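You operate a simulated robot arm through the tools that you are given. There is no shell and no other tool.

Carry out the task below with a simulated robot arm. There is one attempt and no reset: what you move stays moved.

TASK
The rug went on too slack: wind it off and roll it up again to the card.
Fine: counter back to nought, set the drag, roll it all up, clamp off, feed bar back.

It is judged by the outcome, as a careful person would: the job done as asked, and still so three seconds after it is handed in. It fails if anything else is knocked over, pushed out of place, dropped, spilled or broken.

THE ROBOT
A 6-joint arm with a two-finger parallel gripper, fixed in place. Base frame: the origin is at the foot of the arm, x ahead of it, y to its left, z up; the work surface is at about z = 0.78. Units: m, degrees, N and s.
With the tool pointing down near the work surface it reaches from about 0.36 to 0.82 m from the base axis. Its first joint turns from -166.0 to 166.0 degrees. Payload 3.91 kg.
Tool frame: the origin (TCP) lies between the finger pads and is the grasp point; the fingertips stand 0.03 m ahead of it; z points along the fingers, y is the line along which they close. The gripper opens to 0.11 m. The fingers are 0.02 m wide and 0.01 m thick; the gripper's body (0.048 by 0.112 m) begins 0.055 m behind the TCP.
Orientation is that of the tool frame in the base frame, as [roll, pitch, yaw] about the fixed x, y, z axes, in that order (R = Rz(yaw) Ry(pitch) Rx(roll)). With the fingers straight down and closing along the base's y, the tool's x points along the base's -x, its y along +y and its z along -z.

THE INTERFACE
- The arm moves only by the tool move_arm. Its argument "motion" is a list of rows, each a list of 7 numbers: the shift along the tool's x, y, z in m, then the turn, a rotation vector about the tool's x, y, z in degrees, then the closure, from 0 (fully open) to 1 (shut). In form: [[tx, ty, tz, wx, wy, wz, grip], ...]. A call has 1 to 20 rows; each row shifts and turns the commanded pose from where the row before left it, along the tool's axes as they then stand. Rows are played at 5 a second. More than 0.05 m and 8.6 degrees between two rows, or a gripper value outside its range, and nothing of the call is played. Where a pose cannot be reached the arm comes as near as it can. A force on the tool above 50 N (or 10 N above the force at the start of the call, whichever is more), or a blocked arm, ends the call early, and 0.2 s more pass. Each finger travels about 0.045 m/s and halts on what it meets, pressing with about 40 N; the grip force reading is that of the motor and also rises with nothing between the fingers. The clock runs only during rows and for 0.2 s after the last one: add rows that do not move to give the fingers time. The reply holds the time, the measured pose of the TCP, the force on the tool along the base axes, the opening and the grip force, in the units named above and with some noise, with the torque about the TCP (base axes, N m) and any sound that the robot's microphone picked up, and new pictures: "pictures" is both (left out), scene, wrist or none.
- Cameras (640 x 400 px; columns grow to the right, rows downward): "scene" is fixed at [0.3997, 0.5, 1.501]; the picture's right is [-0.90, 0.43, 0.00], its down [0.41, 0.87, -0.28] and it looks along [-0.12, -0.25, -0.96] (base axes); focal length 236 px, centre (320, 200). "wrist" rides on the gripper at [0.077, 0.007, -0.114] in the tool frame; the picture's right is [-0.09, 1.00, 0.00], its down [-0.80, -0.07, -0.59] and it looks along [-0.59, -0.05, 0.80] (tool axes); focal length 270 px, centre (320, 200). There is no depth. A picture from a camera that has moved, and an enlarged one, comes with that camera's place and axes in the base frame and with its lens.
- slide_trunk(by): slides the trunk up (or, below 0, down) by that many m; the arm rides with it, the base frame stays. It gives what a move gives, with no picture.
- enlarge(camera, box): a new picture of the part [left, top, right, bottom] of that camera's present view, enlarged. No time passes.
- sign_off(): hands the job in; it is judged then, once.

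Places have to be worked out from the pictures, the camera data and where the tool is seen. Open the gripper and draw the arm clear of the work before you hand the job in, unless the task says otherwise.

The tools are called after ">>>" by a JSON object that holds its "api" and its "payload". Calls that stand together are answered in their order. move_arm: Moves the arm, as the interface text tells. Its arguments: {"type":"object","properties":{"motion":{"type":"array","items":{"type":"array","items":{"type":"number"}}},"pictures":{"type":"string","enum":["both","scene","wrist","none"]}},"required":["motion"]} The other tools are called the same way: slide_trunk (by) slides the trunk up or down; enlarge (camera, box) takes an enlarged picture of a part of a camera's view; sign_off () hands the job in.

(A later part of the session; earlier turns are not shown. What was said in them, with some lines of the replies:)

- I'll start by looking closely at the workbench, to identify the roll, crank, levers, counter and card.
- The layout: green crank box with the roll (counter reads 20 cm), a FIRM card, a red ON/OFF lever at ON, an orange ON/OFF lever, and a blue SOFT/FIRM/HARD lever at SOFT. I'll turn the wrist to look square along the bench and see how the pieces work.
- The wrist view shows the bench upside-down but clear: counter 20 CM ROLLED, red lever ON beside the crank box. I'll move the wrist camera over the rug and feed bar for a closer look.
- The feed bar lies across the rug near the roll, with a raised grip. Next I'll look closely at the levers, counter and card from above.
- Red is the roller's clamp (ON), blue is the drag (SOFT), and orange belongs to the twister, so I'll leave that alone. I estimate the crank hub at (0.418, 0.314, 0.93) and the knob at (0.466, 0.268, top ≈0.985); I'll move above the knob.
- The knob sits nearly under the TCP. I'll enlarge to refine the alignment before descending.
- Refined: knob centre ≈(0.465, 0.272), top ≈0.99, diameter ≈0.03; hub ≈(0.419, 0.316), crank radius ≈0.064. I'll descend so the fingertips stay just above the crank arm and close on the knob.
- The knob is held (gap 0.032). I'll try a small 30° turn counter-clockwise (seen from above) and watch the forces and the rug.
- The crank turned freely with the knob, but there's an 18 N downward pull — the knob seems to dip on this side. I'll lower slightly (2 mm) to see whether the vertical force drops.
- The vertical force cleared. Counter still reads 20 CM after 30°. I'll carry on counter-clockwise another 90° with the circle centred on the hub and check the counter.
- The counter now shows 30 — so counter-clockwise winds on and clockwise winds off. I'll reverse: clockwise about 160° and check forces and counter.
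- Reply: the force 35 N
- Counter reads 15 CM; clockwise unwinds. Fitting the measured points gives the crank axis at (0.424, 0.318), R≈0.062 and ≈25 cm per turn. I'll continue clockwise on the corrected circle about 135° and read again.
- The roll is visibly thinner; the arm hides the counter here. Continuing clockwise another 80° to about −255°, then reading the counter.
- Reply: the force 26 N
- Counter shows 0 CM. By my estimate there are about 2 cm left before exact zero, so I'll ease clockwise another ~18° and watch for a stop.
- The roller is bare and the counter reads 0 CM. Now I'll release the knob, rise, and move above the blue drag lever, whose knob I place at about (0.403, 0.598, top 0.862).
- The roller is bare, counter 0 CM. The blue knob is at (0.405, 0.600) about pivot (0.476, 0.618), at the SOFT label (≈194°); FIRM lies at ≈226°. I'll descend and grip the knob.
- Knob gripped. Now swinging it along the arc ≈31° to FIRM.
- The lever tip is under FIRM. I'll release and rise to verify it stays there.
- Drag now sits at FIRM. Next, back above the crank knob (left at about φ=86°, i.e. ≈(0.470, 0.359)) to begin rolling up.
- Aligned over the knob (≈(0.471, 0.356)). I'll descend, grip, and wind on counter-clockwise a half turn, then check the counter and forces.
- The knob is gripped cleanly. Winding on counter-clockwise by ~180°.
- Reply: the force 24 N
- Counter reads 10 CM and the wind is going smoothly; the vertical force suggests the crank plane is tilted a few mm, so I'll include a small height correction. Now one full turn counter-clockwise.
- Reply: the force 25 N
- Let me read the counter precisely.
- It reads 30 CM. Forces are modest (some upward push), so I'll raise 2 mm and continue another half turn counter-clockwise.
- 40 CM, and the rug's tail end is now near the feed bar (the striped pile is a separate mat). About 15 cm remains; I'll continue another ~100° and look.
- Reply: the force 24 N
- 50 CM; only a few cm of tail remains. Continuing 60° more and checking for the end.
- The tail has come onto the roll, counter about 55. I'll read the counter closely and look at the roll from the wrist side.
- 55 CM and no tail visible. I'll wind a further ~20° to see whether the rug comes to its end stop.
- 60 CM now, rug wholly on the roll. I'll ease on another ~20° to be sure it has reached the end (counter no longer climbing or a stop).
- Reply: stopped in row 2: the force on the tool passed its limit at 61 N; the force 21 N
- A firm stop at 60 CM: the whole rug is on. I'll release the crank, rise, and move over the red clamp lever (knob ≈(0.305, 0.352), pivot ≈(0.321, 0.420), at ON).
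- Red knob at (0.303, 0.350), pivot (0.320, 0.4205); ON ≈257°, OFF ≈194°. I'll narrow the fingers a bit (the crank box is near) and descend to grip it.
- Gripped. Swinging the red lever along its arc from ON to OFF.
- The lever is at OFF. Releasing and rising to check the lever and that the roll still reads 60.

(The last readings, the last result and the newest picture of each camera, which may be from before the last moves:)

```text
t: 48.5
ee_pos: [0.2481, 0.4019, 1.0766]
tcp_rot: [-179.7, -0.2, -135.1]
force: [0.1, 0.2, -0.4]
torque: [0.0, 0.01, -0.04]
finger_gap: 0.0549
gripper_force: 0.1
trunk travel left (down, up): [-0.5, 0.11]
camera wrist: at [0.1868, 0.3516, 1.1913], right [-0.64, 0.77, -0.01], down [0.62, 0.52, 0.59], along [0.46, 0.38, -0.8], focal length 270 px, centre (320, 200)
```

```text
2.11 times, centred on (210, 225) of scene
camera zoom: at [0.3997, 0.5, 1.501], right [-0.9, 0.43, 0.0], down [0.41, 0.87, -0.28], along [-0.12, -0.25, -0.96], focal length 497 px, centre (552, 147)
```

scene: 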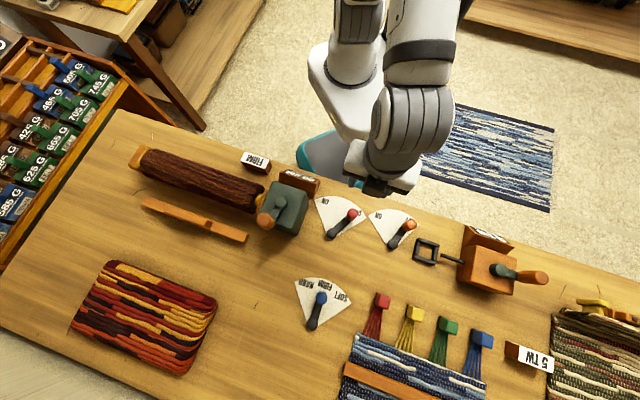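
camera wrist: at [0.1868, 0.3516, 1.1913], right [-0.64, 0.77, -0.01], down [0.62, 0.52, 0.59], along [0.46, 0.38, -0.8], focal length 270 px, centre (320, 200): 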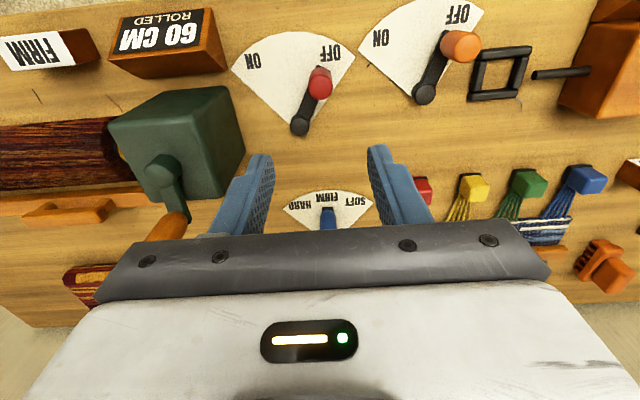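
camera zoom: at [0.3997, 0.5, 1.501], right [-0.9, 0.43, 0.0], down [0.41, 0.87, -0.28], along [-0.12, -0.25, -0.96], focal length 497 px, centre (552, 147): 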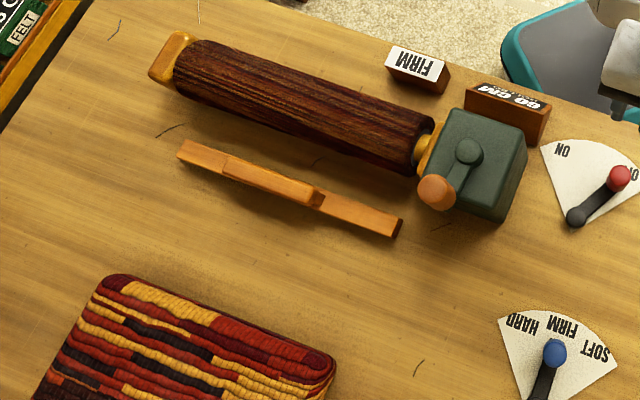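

Red reads OFF, drag FIRM, counter 60. Now the feed bar: I'll move above it (≈(0.67, 0.21)) and turn the gripper 90° so the fingers will straddle its raised grip.

>>> {"api": "move_arm", "payload": {"motion": [[-0.0149, -0.0434, -0.0015, 0, 0, 0, 0.3], [-0.0149, -0.0434, -0.0015, 0, 0, 0, 0.3], [-0.0149, -0.0434, -0.0015, 0, 0, 0, 0.3], [-0.0149, -0.0434, -0.0015, 0, 0, 0, 0.3], [-0.0149, -0.0434, -0.0015, 0, 0, 0, 0.3], [-0.0149, -0.0434, -0.0015, 0, 0, 0, 0.3], [-0.0149, -0.0434, -0.0015, 0, 0, 0, 0.3], [-0.0149, -0.0434, -0.0015, 0, 0, 0, 0.3], [-0.0149, -0.0434, -0.0015, 0, 0, 0, 0.3], [-0.0149, -0.0434, -0.0015, 0, 0, 0, 0.3], [0, 0, 0, 0, 0, 0, 0.3]], "pictures": "wrist"}}

>>> {"api": "enlarge", "payload": {"camera": "wrist", "box": [150, 0, 450, 200]}}

```text
t: 50.9
ee_pos: [0.6631, 0.201, 1.0938]
tcp_rot: [-179.6, -0.2, -135.1]
force: [0.3, -0.6, 0.8]
torque: [0.0, 0.01, 0.01]
finger_gap: 0.0769
gripper_force: 0.1
trunk travel left (down, up): [-0.5, 0.11]
camera wrist: at [0.6022, 0.1509, 1.2092], right [-0.64, 0.77, -0.01], down [0.62, 0.52, 0.59], along [0.46, 0.38, -0.8], focal length 270 px, centre (320, 200)
```

wrist: 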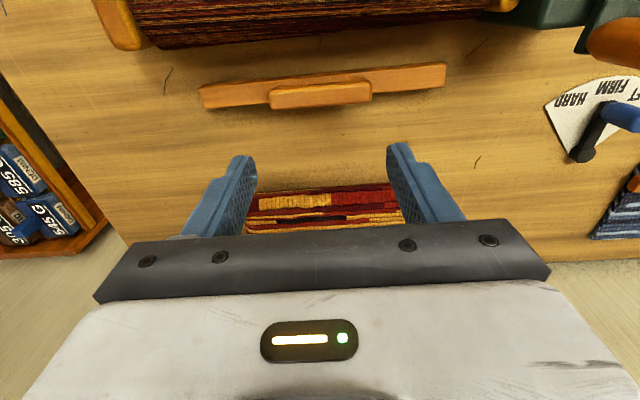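

```text
2.00 times, centred on (300, 100) of wrist
camera zoom: at [0.6022, 0.1509, 1.2092], right [-0.64, 0.77, -0.01], down [0.62, 0.52, 0.59], along [0.46, 0.38, -0.8], focal length 541 px, centre (360, 400)
```

zoom: 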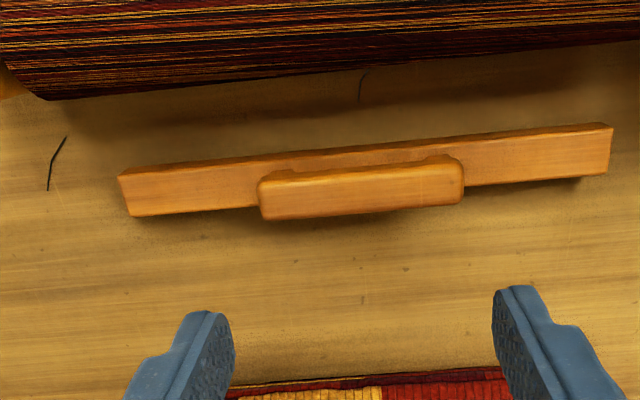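

Bar runs along the bench diagonal, centre ≈(0.678, 0.213), slat top ≈0.81 and grip top ≈0.857. I'll centre over the grip and turn the gripper 90° so its fingers close across it.

>>> {"api": "move_arm", "payload": {"motion": [[-0.0187, -0.001, 0, 0, 0, 7.5, 0.3], [0, 0, 0, 0, 0, 7.5, 0.3], [0, 0, 0, 0, 0, 7.5, 0.3], [0, 0, 0, 0, 0, 7.5, 0.3], [0, 0, 0, 0, 0, 7.5, 0.3], [0, 0, 0, 0, 0, 7.5, 0.3], [0, 0, 0, 0, 0, 7.5, 0.3], [0, 0, 0, 0, 0, 7.5, 0.3], [0, 0, 0, 0, 0, 7.5, 0.3], [0, 0, 0, 0, 0, 7.5, 0.3], [0, 0, 0, 0, 0, 7.5, 0.3], [0, 0, 0, 0, 0, 7.5, 0.3], [0, 0, 0, 0, 0, 0, 0.3]], "pictures": "both"}}

>>> {"api": "enlarge", "payload": {"camera": "wrist", "box": [170, 20, 470, 220]}}

```text
t: 53.6
ee_pos: [0.6752, 0.2133, 1.0935]
tcp_rot: [-179.9, 0.2, 134.6]
force: [-0.2, 0.3, 0.8]
torque: [-0.02, 0.02, 0.04]
finger_gap: 0.0768
gripper_force: 0.1
trunk travel left (down, up): [-0.5, 0.11]
camera wrist: at [0.6247, 0.2725, 1.2083], right [0.77, 0.64, 0.0], down [0.51, -0.62, 0.6], along [0.38, -0.46, -0.8], focal length 270 px, centre (320, 200)
```

scene: 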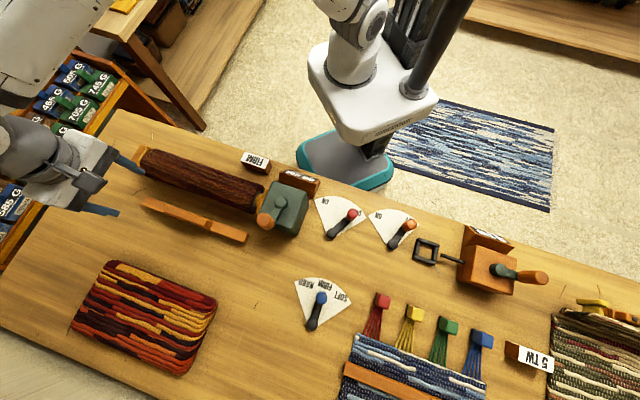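
wrist: 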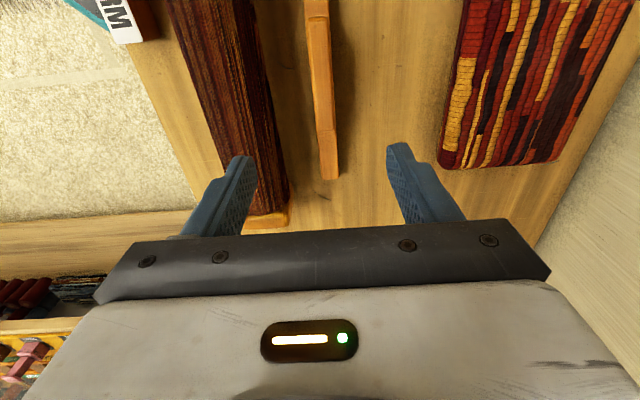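

```text
2.00 times, centred on (320, 120) of wrist
camera zoom: at [0.6247, 0.2725, 1.2083], right [0.77, 0.64, 0.0], down [0.51, -0.62, 0.6], along [0.38, -0.46, -0.8], focal length 541 px, centre (320, 360)
```

zoom: 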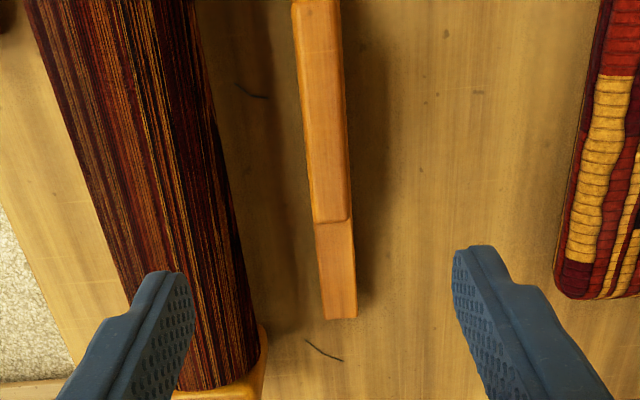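

The grip runs straight along under the TCP, offset ~4 mm outward. I'll descend to z≈0.857 with the fingers narrowed to straddle it, clear of the roll.

>>> {"api": "move_arm", "payload": {"motion": [[0, 0.004, 0.04, 0, 0, 0, 0.45], [0, 0, 0.04, 0, 0, 0, 0.45], [0, 0, 0.04, 0, 0, 0, 0.45], [0, 0, 0.04, 0, 0, 0, 0.45], [0, 0, 0.03, 0, 0, 0, 0.45], [0, 0, 0.02, 0, 0, 0, 0.45], [0, 0, 0, 0, 0, 0, 0.45]], "pictures": "both"}}

>>> {"api": "enlarge", "payload": {"camera": "wrist", "box": [170, 20, 470, 220]}}

```text
t: 55.2
ee_pos: [0.6801, 0.2153, 0.8839]
tcp_rot: [-179.9, 0.2, 134.8]
force: [-0.1, -0.3, -0.7]
torque: [0.0, -0.01, 0.02]
finger_gap: 0.0604
gripper_force: 0.0
trunk travel left (down, up): [-0.5, 0.11]
camera wrist: at [0.6295, 0.2743, 0.9983], right [0.77, 0.64, 0.0], down [0.51, -0.61, 0.6], along [0.38, -0.46, -0.8], focal length 270 px, centre (320, 200)
```

scene: 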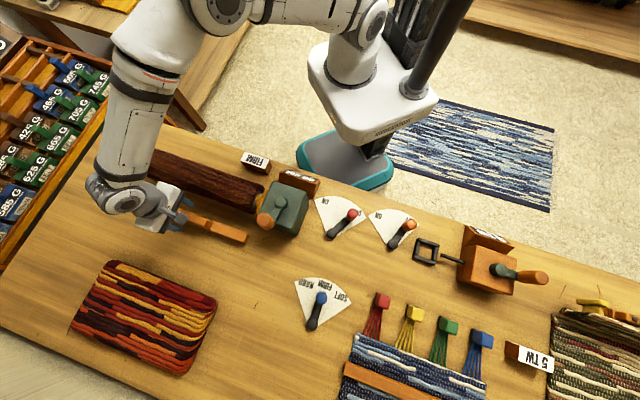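
wrist: 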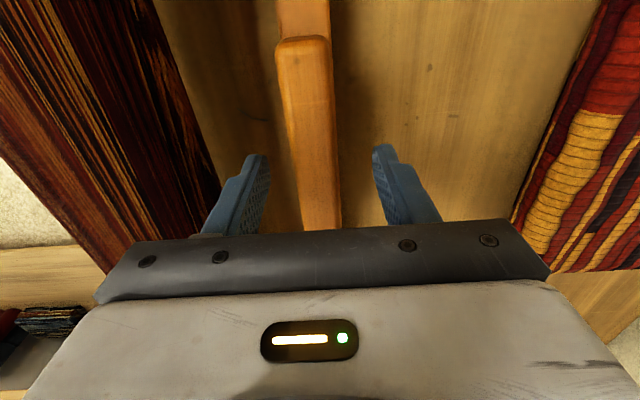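

```text
2.00 times, centred on (320, 120) of wrist
camera zoom: at [0.6295, 0.2743, 0.9983], right [0.77, 0.64, 0.0], down [0.51, -0.61, 0.6], along [0.38, -0.46, -0.8], focal length 541 px, centre (320, 360)
```

zoom: 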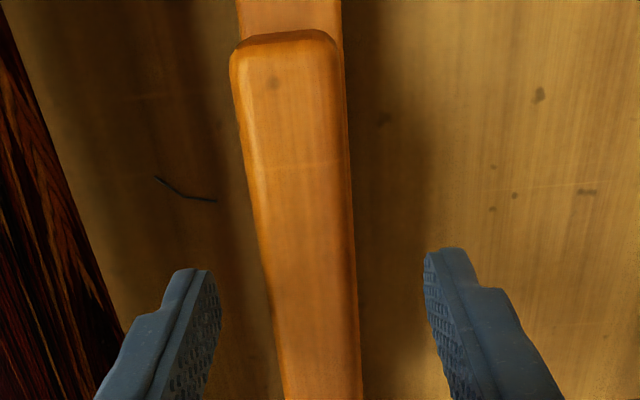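

The grip lies centred between the fingers. Descending 27 mm more and closing on it.

>>> {"api": "move_arm", "payload": {"motion": [[0, 0, 0.015, 0, 0, 0, 0.45], [0, 0, 0.012, 0, 0, 0, 0.45], [0, 0, 0, 0, 0, 0, 0.7], [0, 0, 0, 0, 0, 0, 0.9], [0, 0, 0, 0, 0, 0, 0.9], [0, 0, 0, 0, 0, 0, 0.9]], "pictures": "both"}}

>>> {"api": "enlarge", "payload": {"camera": "wrist", "box": [170, 20, 470, 220]}}

```text
t: 56.6
ee_pos: [0.6792, 0.215, 0.8575]
tcp_rot: [-179.8, 0.2, 134.9]
force: [-0.7, -0.7, -0.1]
torque: [0.17, 0.05, 0.48]
finger_gap: 0.0261
gripper_force: 45.2
trunk travel left (down, up): [-0.5, 0.11]
camera wrist: at [0.6282, 0.2739, 0.9713], right [0.77, 0.64, 0.0], down [0.51, -0.61, 0.6], along [0.38, -0.46, -0.8], focal length 270 px, centre (320, 200)
```

scene: 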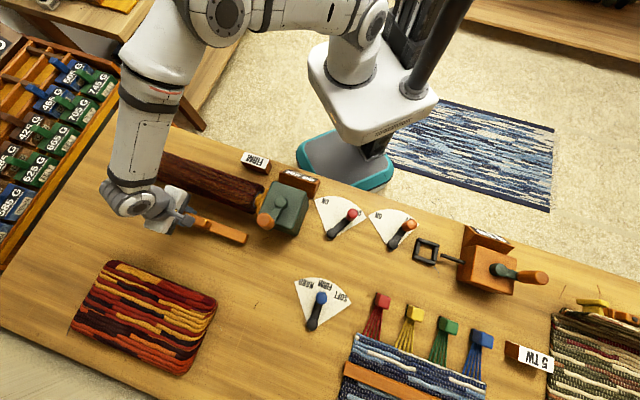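
wrist: 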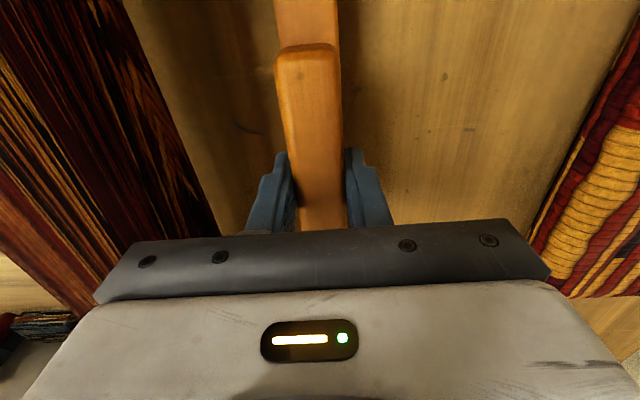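

```text
2.00 times, centred on (320, 120) of wrist
camera zoom: at [0.6282, 0.2739, 0.9713], right [0.77, 0.64, 0.0], down [0.51, -0.61, 0.6], along [0.38, -0.46, -0.8], focal length 541 px, centre (320, 360)
```

zoom: 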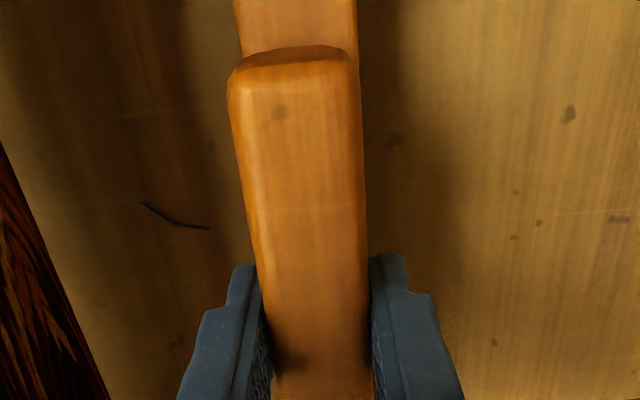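

Grip closed on the bar's handle (gap 0.026). I'll test by drawing it 1.5 cm back, away from the roller, watching the force.

>>> {"api": "move_arm", "payload": {"motion": [[0, 0.005, 0, 0, 0, 0, 0.9], [0, 0.005, 0, 0, 0, 0, 0.9], [0, 0.005, 0, 0, 0, 0, 0.9], [0, 0, 0, 0, 0, 0, 0.9]], "pictures": "both"}}

```text
t: 57.6
ee_pos: [0.6887, 0.2266, 0.8561]
tcp_rot: [-180.0, 0.3, 134.8]
force: [2.5, -2.2, 7.7]
torque: [0.31, 0.8, 0.57]
finger_gap: 0.0261
gripper_force: 45.3
trunk travel left (down, up): [-0.5, 0.11]
camera wrist: at [0.6392, 0.285, 0.9713], right [0.77, 0.64, 0.0], down [0.51, -0.62, 0.6], along [0.38, -0.46, -0.8], focal length 270 px, centre (320, 200)
```

scene: 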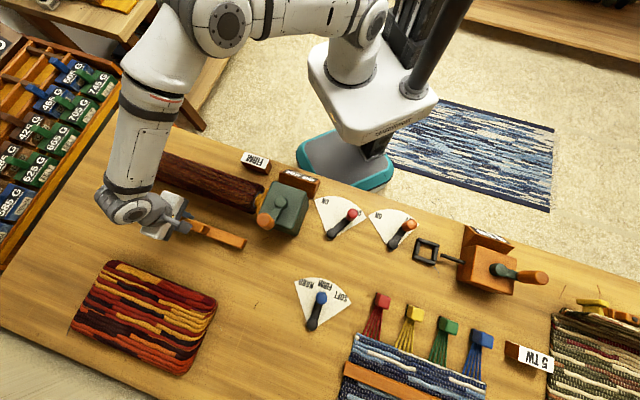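
wrist: 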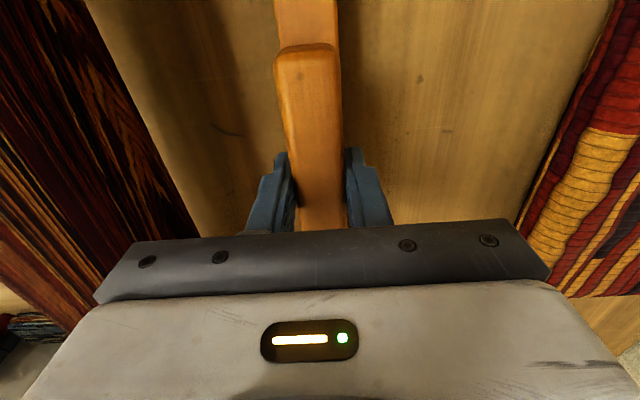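

It slides freely with little force. I'll keep drawing it back in 1 cm steps looking for its stop.

>>> {"api": "move_arm", "payload": {"motion": [[0, 0.008, 0, 0, 0, 0, 0.9], [0, 0.008, 0, 0, 0, 0, 0.9], [0, 0.008, 0, 0, 0, 0, 0.9], [0, 0.008, 0, 0, 0, 0, 0.9], [0, 0, 0, 0, 0, 0, 0.9]], "pictures": "both"}}

```text
t: 58.9
ee_pos: [0.7121, 0.2473, 0.856]
tcp_rot: [180.0, 0.4, 134.9]
force: [2.0, -1.7, 13.1]
torque: [0.23, 0.32, 0.61]
finger_gap: 0.026
gripper_force: 45.5
trunk travel left (down, up): [-0.5, 0.11]
camera wrist: at [0.661, 0.3068, 0.9713], right [0.77, 0.64, 0.0], down [0.51, -0.62, 0.6], along [0.38, -0.46, -0.8], focal length 270 px, centre (320, 200)
```

scene: 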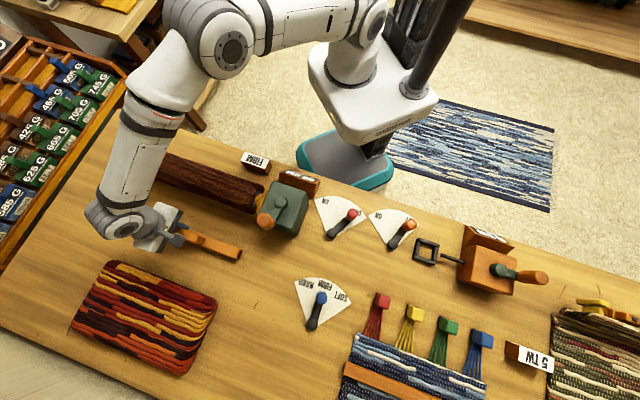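
wrist: 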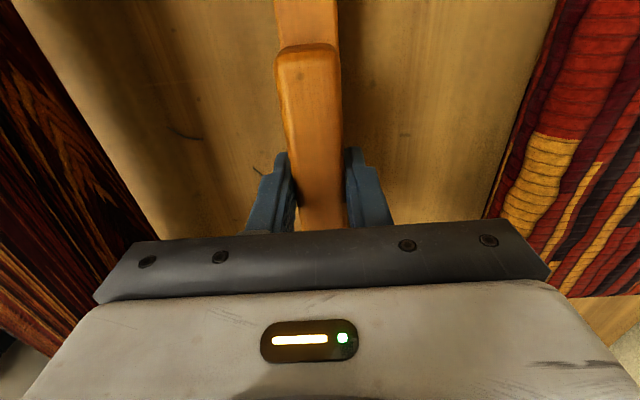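

Still moving freely (moved ≈4.6 cm); there is slight downward pressing, so I'll raise 1 mm and continue.

>>> {"api": "move_arm", "payload": {"motion": [[0, 0.008, -0.001, 0, 0, 0, 0.9], [0, 0.008, 0, 0, 0, 0, 0.9], [0, 0.008, 0, 0, 0, 0, 0.9], [0, 0.008, 0, 0, 0, 0, 0.9], [0, 0, 0, 0, 0, 0, 0.9]], "pictures": "both"}}

```text
t: 60.0
ee_pos: [0.7353, 0.271, 0.8561]
tcp_rot: [-179.9, 0.3, 134.9]
force: [-2.4, -0.1, 4.2]
torque: [-0.15, -0.08, 0.47]
finger_gap: 0.0261
gripper_force: 45.0
trunk travel left (down, up): [-0.5, 0.11]
camera wrist: at [0.6844, 0.3301, 0.9713], right [0.77, 0.64, 0.0], down [0.51, -0.61, 0.6], along [0.38, -0.46, -0.8], focal length 270 px, centre (320, 200)
```

scene: 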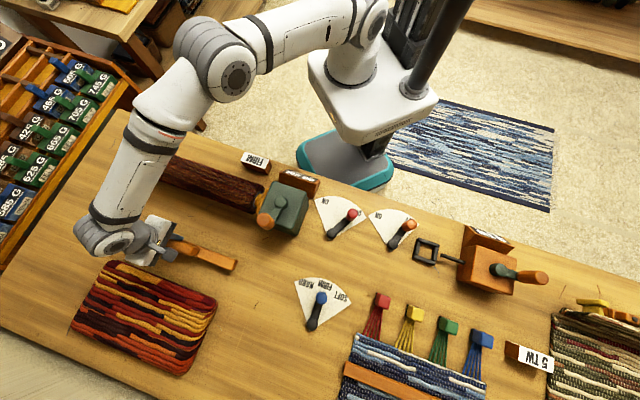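
wrist: 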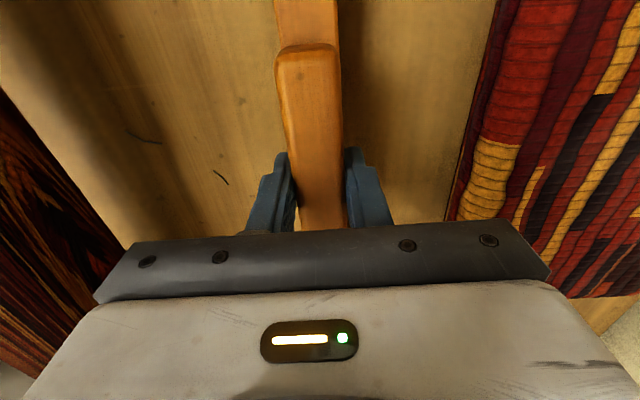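

Moved ≈8 cm with no stop yet. Continuing in small steps toward the limit, well clear of the mat.

>>> {"api": "move_arm", "payload": {"motion": [[0, 0.007, 0, 0, 0, 0, 0.9], [0, 0.007, 0, 0, 0, 0, 0.9], [0, 0.007, 0, 0, 0, 0, 0.9], [0, 0, 0, 0, 0, 0, 0.9]], "pictures": "both"}}

>>> {"api": "enlarge", "payload": {"camera": "scene", "box": [60, 200, 260, 340]}}

```text
t: 61.0
ee_pos: [0.7499, 0.2853, 0.8573]
tcp_rot: [-179.8, 0.3, 135.0]
force: [-6.4, 4.8, -3.5]
torque: [0.19, -0.03, 0.61]
finger_gap: 0.0256
gripper_force: 45.2
trunk travel left (down, up): [-0.5, 0.11]
camera wrist: at [0.699, 0.3446, 0.9713], right [0.77, 0.64, 0.0], down [0.51, -0.61, 0.6], along [0.38, -0.46, -0.8], focal length 270 px, centre (320, 200)
```

scene: 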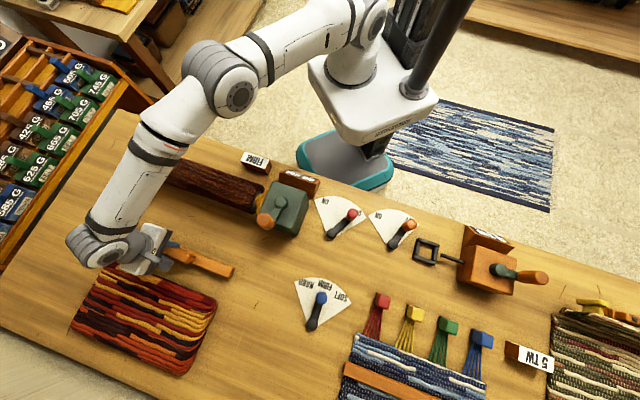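
wrist: 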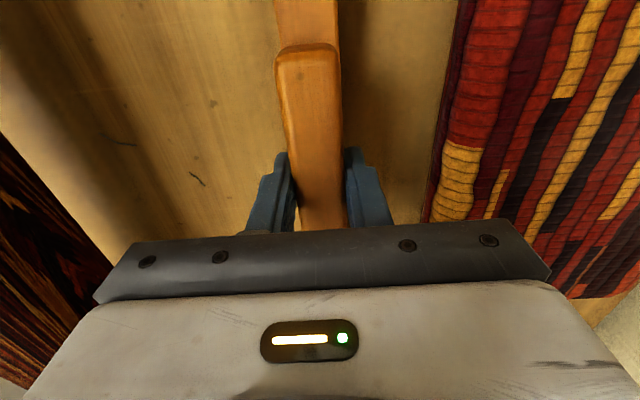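

```text
2.86 times, centred on (160, 270) of scene
camera zoom: at [0.3997, 0.5, 1.501], right [-0.9, 0.43, 0.0], down [0.41, 0.87, -0.28], along [-0.12, -0.25, -0.96], focal length 674 px, centre (777, 0)
```

zoom: 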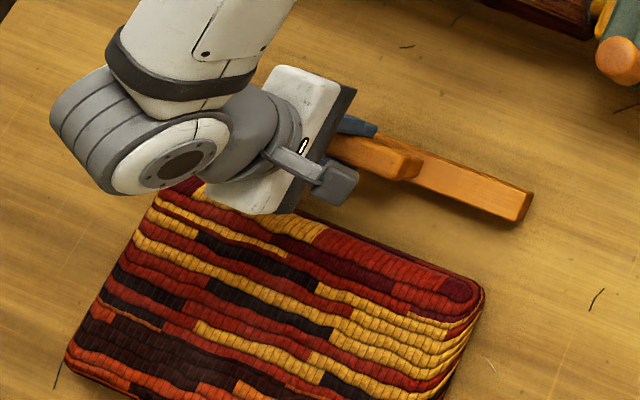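

≈10 cm back now, still sliding freely. I'll go on in 5 mm steps, watching for a stop before the mat.

>>> {"api": "move_arm", "payload": {"motion": [[0, 0.005, 0, 0, 0, 0, 0.9], [0, 0.005, 0, 0, 0, 0, 0.9], [0, 0, 0, 0, 0, 0, 0.9]], "pictures": "both"}}

>>> {"api": "enlarge", "payload": {"camera": "scene", "box": [60, 200, 260, 340]}}

```text
t: 61.9
ee_pos: [0.7571, 0.293, 0.8563]
tcp_rot: [-179.8, 0.3, 134.9]
force: [-9.9, 6.0, -7.0]
torque: [0.47, 0.09, 0.6]
finger_gap: 0.0261
gripper_force: 44.7
trunk travel left (down, up): [-0.5, 0.11]
camera wrist: at [0.7066, 0.3522, 0.9713], right [0.77, 0.64, 0.0], down [0.51, -0.61, 0.6], along [0.38, -0.46, -0.8], focal length 270 px, centre (320, 200)
```

scene: 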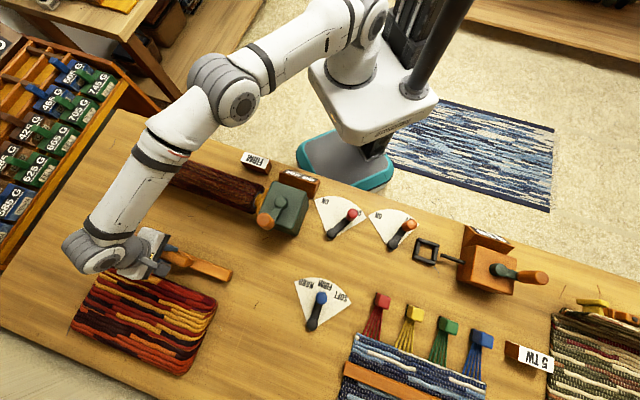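
wrist: 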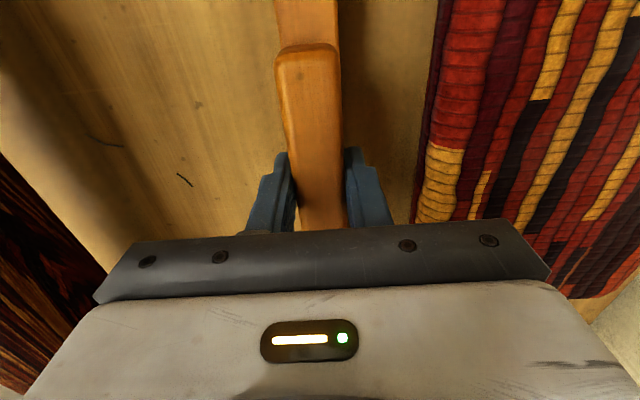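

```text
2.86 times, centred on (160, 270) of scene
camera zoom: at [0.3997, 0.5, 1.501], right [-0.9, 0.43, 0.0], down [0.41, 0.87, -0.28], along [-0.12, -0.25, -0.96], focal length 674 px, centre (777, 0)
```

zoom: 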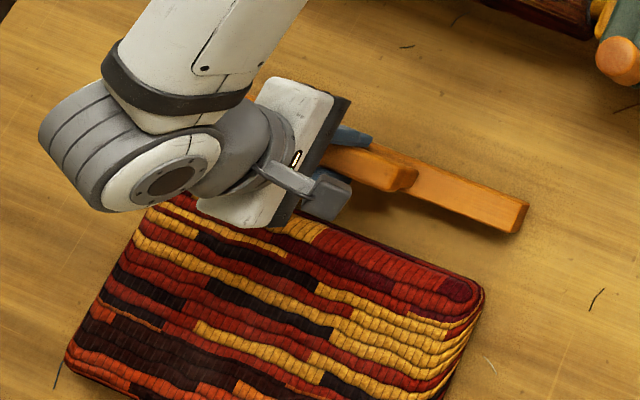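

Lateral force is growing slightly (guided slide), so I'll correct 1 mm sideways and continue 1 cm further.

>>> {"api": "move_arm", "payload": {"motion": [[0.001, 0.005, 0, 0, 0, 0, 0.9], [0.0005, 0.005, 0, 0, 0, 0, 0.9], [0, 0, 0, 0, 0, 0, 0.9]], "pictures": "both"}}

>>> {"api": "enlarge", "payload": {"camera": "scene", "box": [60, 200, 260, 340]}}

```text
t: 62.6
ee_pos: [0.7645, 0.3017, 0.8562]
tcp_rot: [-179.9, 0.4, 134.8]
force: [-0.2, -0.5, -7.4]
torque: [0.54, 0.42, 0.61]
finger_gap: 0.026
gripper_force: 45.4
trunk travel left (down, up): [-0.5, 0.11]
camera wrist: at [0.7138, 0.3596, 0.9713], right [0.77, 0.64, 0.0], down [0.51, -0.61, 0.6], along [0.38, -0.46, -0.8], focal length 270 px, centre (320, 200)
```

scene: 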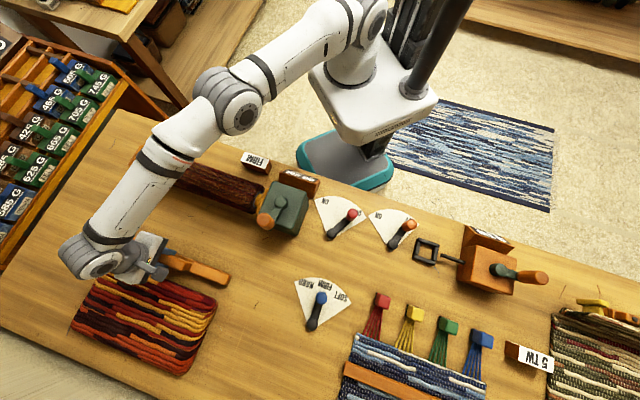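
wrist: 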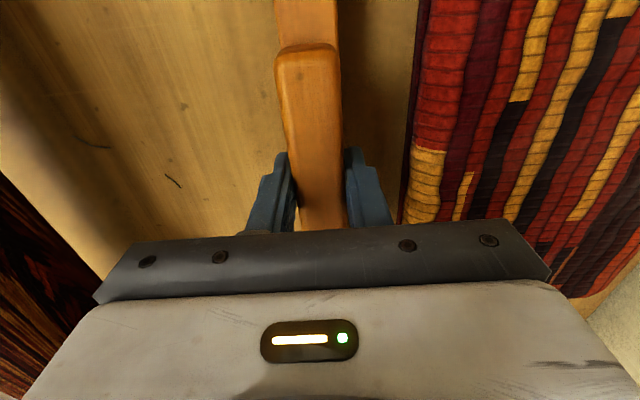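

```text
2.86 times, centred on (160, 270) of scene
camera zoom: at [0.3997, 0.5, 1.501], right [-0.9, 0.43, 0.0], down [0.41, 0.87, -0.28], along [-0.12, -0.25, -0.96], focal length 674 px, centre (777, 0)
```

zoom: 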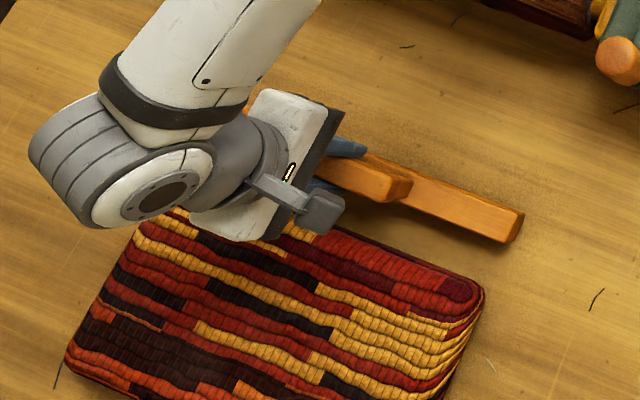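

12 cm back, no stop yet; about 3 cm remains before the mat. I'll continue 1 cm more gently.

>>> {"api": "move_arm", "payload": {"motion": [[0.0003, 0.005, -0.0005, 0, 0, 0, 0.9], [0, 0.005, 0, 0, 0, 0, 0.9], [0, 0, 0, 0, 0, 0, 0.9]], "pictures": "both"}}

>>> {"api": "enlarge", "payload": {"camera": "wrist", "box": [200, 0, 500, 220]}}

```text
t: 63.5
ee_pos: [0.7698, 0.3048, 0.855]
tcp_rot: [-179.7, 0.3, 134.8]
force: [-7.5, -17.5, -12.0]
torque: [-0.78, -1.16, 0.81]
finger_gap: 0.0259
gripper_force: 45.4
trunk travel left (down, up): [-0.5, 0.11]
camera wrist: at [0.7192, 0.3649, 0.9713], right [0.77, 0.64, 0.0], down [0.51, -0.61, 0.6], along [0.38, -0.46, -0.8], focal length 270 px, centre (320, 200)
```

scene: 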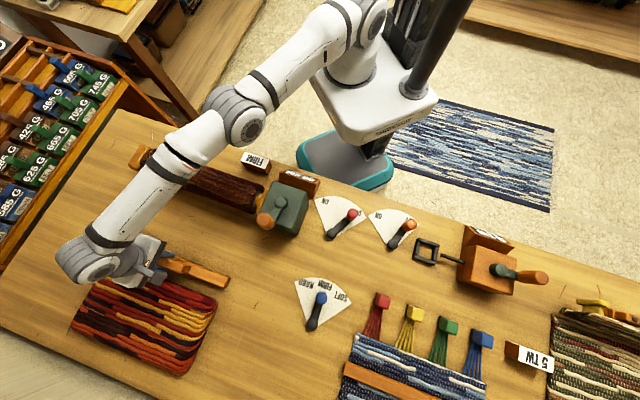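
wrist: 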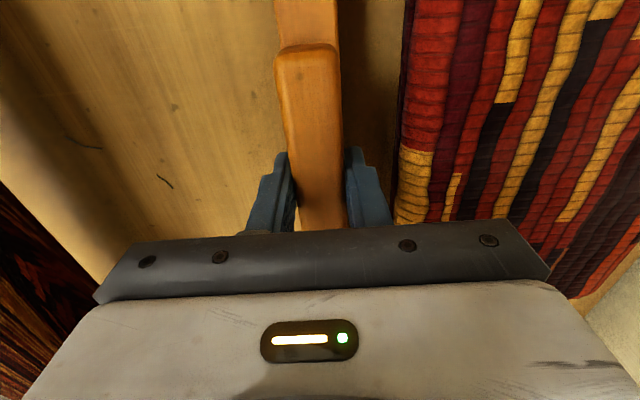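

```text
1.82 times, centred on (350, 110) of wrist
camera zoom: at [0.7192, 0.3649, 0.9713], right [0.77, 0.64, 0.0], down [0.51, -0.61, 0.6], along [0.38, -0.46, -0.8], focal length 491 px, centre (266, 364)
```

zoom: 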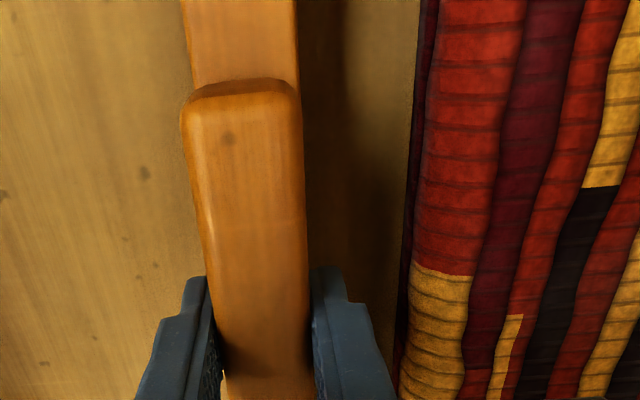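

Now there's an 18 N resisting force and it moved only 6 mm of the 10 — likely the end stop. One 3 mm nudge to confirm.

>>> {"api": "move_arm", "payload": {"motion": [[0, 0.002, 0, 0, 0, 0, 0.9], [0, 0, 0, 0, 0, 0, 0.9]], "pictures": "none"}}

```text
t: 64.0
ee_pos: [0.7695, 0.3055, 0.857]
tcp_rot: [-179.8, 0.2, 134.8]
force: [-16.4, -28.5, -20.6]
torque: [-0.55, -0.86, 0.8]
finger_gap: 0.026
gripper_force: 44.7
trunk travel left (down, up): [-0.5, 0.11]
```

End stop confirmed (force rises, no movement): the feed bar is fully back. I'll relax the pull, then open the fingers and rise straight up.

>>> {"api": "move_arm", "payload": {"motion": [[0, -0.002, 0, 0, 0, 0, 0.9], [0, -0.0012, 0, 0, 0, 0, 0.9], [0, 0, 0, 0, 0, 0, 0.7], [0, 0, 0, 0, 0, 0, 0.6], [0, 0, 0, 0, 0, 0, 0.6], [0, 0, 0, 0, 0, 0, 0.6]], "pictures": "both"}}

>>> {"api": "enlarge", "payload": {"camera": "wrist", "box": [200, 0, 500, 220]}}

```text
t: 65.5
ee_pos: [0.7698, 0.3063, 0.858]
tcp_rot: [-179.9, 0.3, 134.8]
force: [-0.2, 0.2, 0.7]
torque: [0.0, 0.0, -0.01]
finger_gap: 0.0439
gripper_force: 0.1
trunk travel left (down, up): [-0.5, 0.11]
camera wrist: at [0.7184, 0.3656, 0.9734], right [0.77, 0.64, 0.0], down [0.51, -0.62, 0.6], along [0.38, -0.46, -0.8], focal length 270 px, centre (320, 200)
```

scene: 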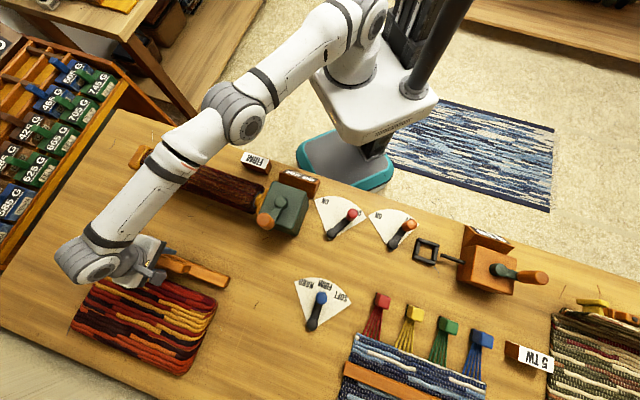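
wrist: 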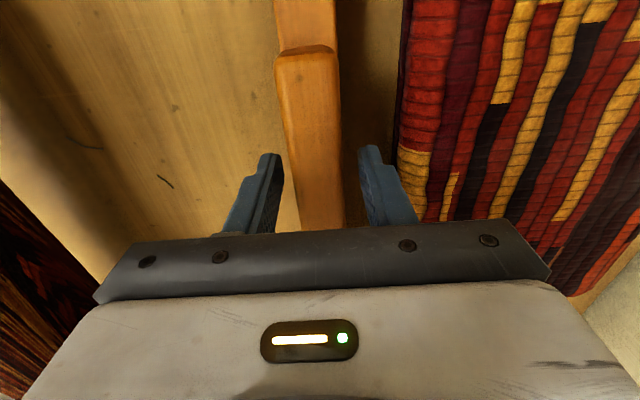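

```text
1.82 times, centred on (350, 110) of wrist
camera zoom: at [0.7184, 0.3656, 0.9734], right [0.77, 0.64, 0.0], down [0.51, -0.62, 0.6], along [0.38, -0.46, -0.8], focal length 491 px, centre (266, 364)
```

zoom: 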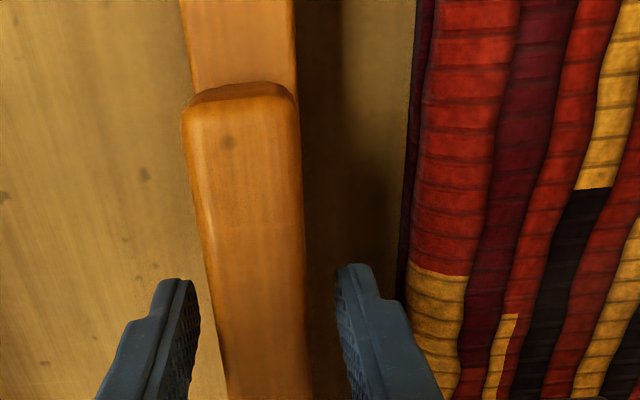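

Fingers are free of the bar and the mat. Rising straight up, then retreating over the bench toward the robot.

>>> {"api": "move_arm", "payload": {"motion": [[0, 0, -0.02, 0, 0, 0, 0.6], [0, 0, -0.03, 0, 0, 0, 0.6], [0, 0, -0.04, 0, 0, 0, 0.6], [0, -0.01, -0.04, 0, 0, 0, 0.5], [0, -0.04, -0.025, 0, 0, 0, 0.3], [0, -0.04, -0.025, 0, 0, 0, 0.2], [0, -0.04, -0.025, 0, 0, 0, 0], [0, -0.04, -0.025, 0, 0, 0, 0], [0, -0.04, -0.025, 0, 0, 0, 0], [0, -0.04, -0.025, 0, 0, 0, 0], [0, -0.04, -0.02, 0, 0, 0, 0], [0, -0.03, 0, 0, 0, 0, 0], [0, 0, 0, 0, 0, 0, 0]], "pictures": "both"}}

>>> {"api": "enlarge", "payload": {"camera": "scene", "box": [60, 120, 380, 340]}}

```text
t: 68.2
ee_pos: [0.5398, 0.0819, 1.1573]
tcp_rot: [-180.0, 0.3, 134.9]
force: [-0.2, 0.2, -0.7]
torque: [-0.01, 0.0, -0.02]
finger_gap: 0.11
gripper_force: 0.0
trunk travel left (down, up): [-0.5, 0.11]
camera wrist: at [0.4887, 0.1419, 1.2716], right [0.77, 0.64, 0.0], down [0.51, -0.61, 0.6], along [0.38, -0.46, -0.8], focal length 270 px, centre (320, 200)
```

scene: 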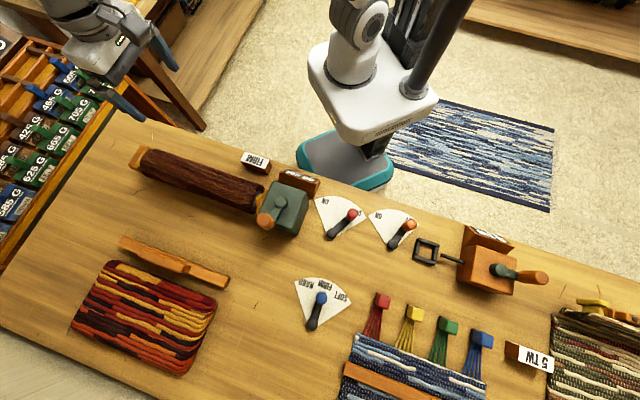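
wrist: 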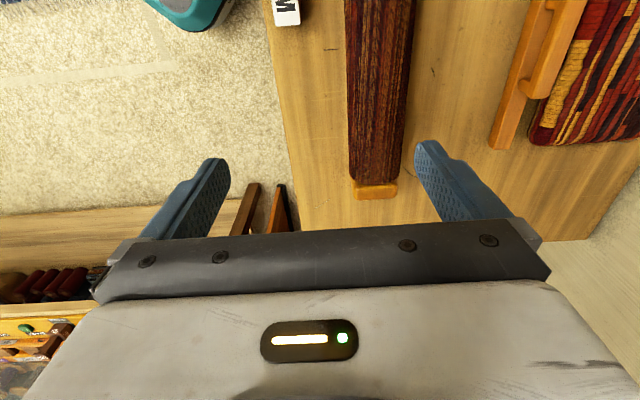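

```text
1.82 times, centred on (220, 230) of scene
camera zoom: at [0.3997, 0.5, 1.501], right [-0.9, 0.43, 0.0], down [0.41, 0.87, -0.28], along [-0.12, -0.25, -0.96], focal length 429 px, centre (502, 146)
```

zoom: 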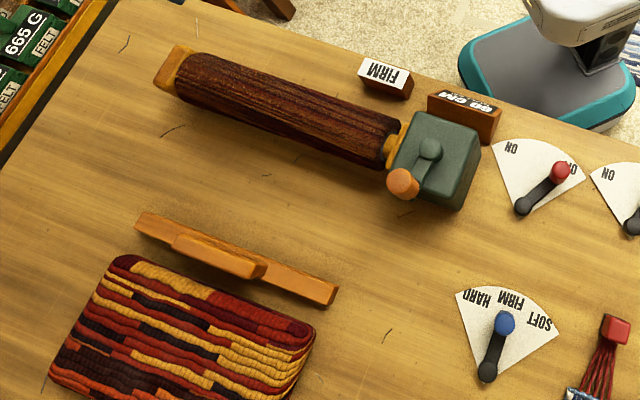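

Everything looks in place. A last close check of the counter, levers and feed bar.

>>> {"api": "enlarge", "payload": {"camera": "scene", "box": [230, 140, 370, 240]}}

>>> {"api": "enlarge", "payload": {"camera": "scene", "box": [280, 260, 380, 340]}}

>>> {"api": "enlarge", "payload": {"camera": "scene", "box": [300, 180, 640, 400]}}

```text
4.00 times, centred on (300, 190) of scene
camera zoom: at [0.3997, 0.5, 1.501], right [-0.9, 0.43, 0.0], down [0.41, 0.87, -0.28], along [-0.12, -0.25, -0.96], focal length 944 px, centre (400, 240)
```

zoom: 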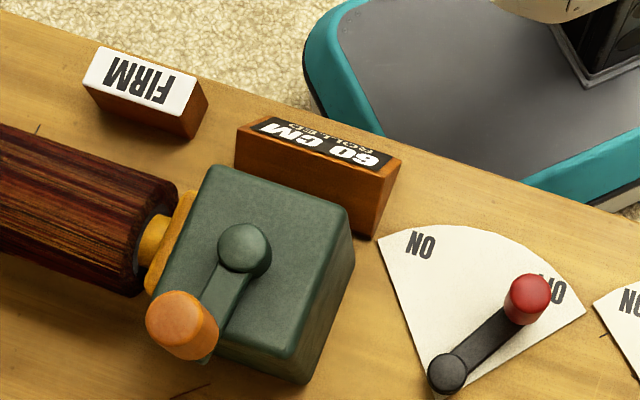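

```text
5.00 times, centred on (330, 300) of scene
camera zoom: at [0.3997, 0.5, 1.501], right [-0.9, 0.43, 0.0], down [0.41, 0.87, -0.28], along [-0.12, -0.25, -0.96], focal length 1180 px, centre (270, -300)
```

zoom: 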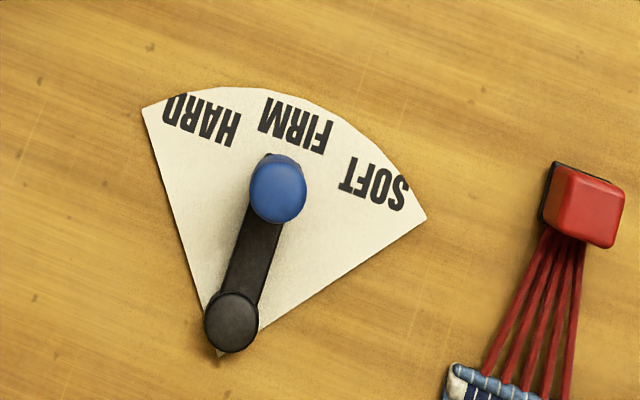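

```text
1.82 times, centred on (470, 290) of scene
camera zoom: at [0.3997, 0.5, 1.501], right [-0.9, 0.43, 0.0], down [0.41, 0.87, -0.28], along [-0.12, -0.25, -0.96], focal length 429 px, centre (47, 36)
```

zoom: 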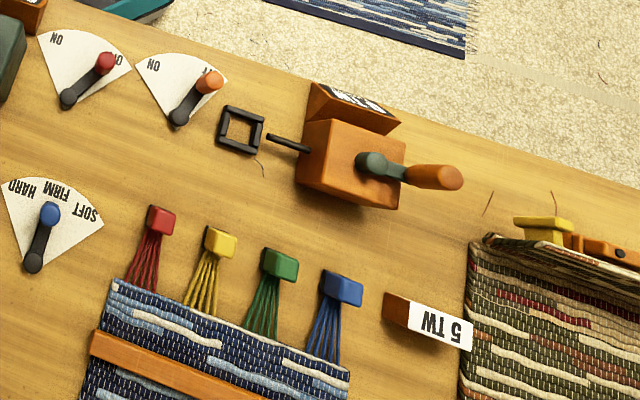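

The counter was wound back to 0, the drag is at FIRM to match the card, and the whole rug is rolled at 60 CM. The clamp is OFF, the feed bar is back against its stop, and the twister is untouched. The gripper is open and the arm is clear, so I'm handing the job in.

>>> {"api": "sign_off", "payload": {}}

```text
The job is handed in.
```

The rug is wound off and rolled up again at FIRM, as the card says, and I've handed the job in.

- **Counter:** I wound the roller back until it was bare and the counter read 0 CM.
- **Drag:** The blue lever went from SOFT to FIRM before I rolled anything back on.
- **Roll:** The whole rug is on the roller. The crank came up against a firm stop at 60 CM, and the counter still read 60 at the end.
- **Clamp:** I took the red lever by the roller to be the clamp, as no label names it. I moved it from ON to OFF after the roll was finished.
- **Feed bar:** I drew it back about 13 cm, away from the roller, until it hit its end stop. There were no marks for "back", so I used that stop. The bar now sits just short of the striped mat.

My first trial turn of the crank went the wrong way. It wound on about 10 cm more at SOFT, and all of that came off again before I re-rolled. I didn't touch the orange lever, the twister or anything else on the bench, and the arm is clear with the gripper open.
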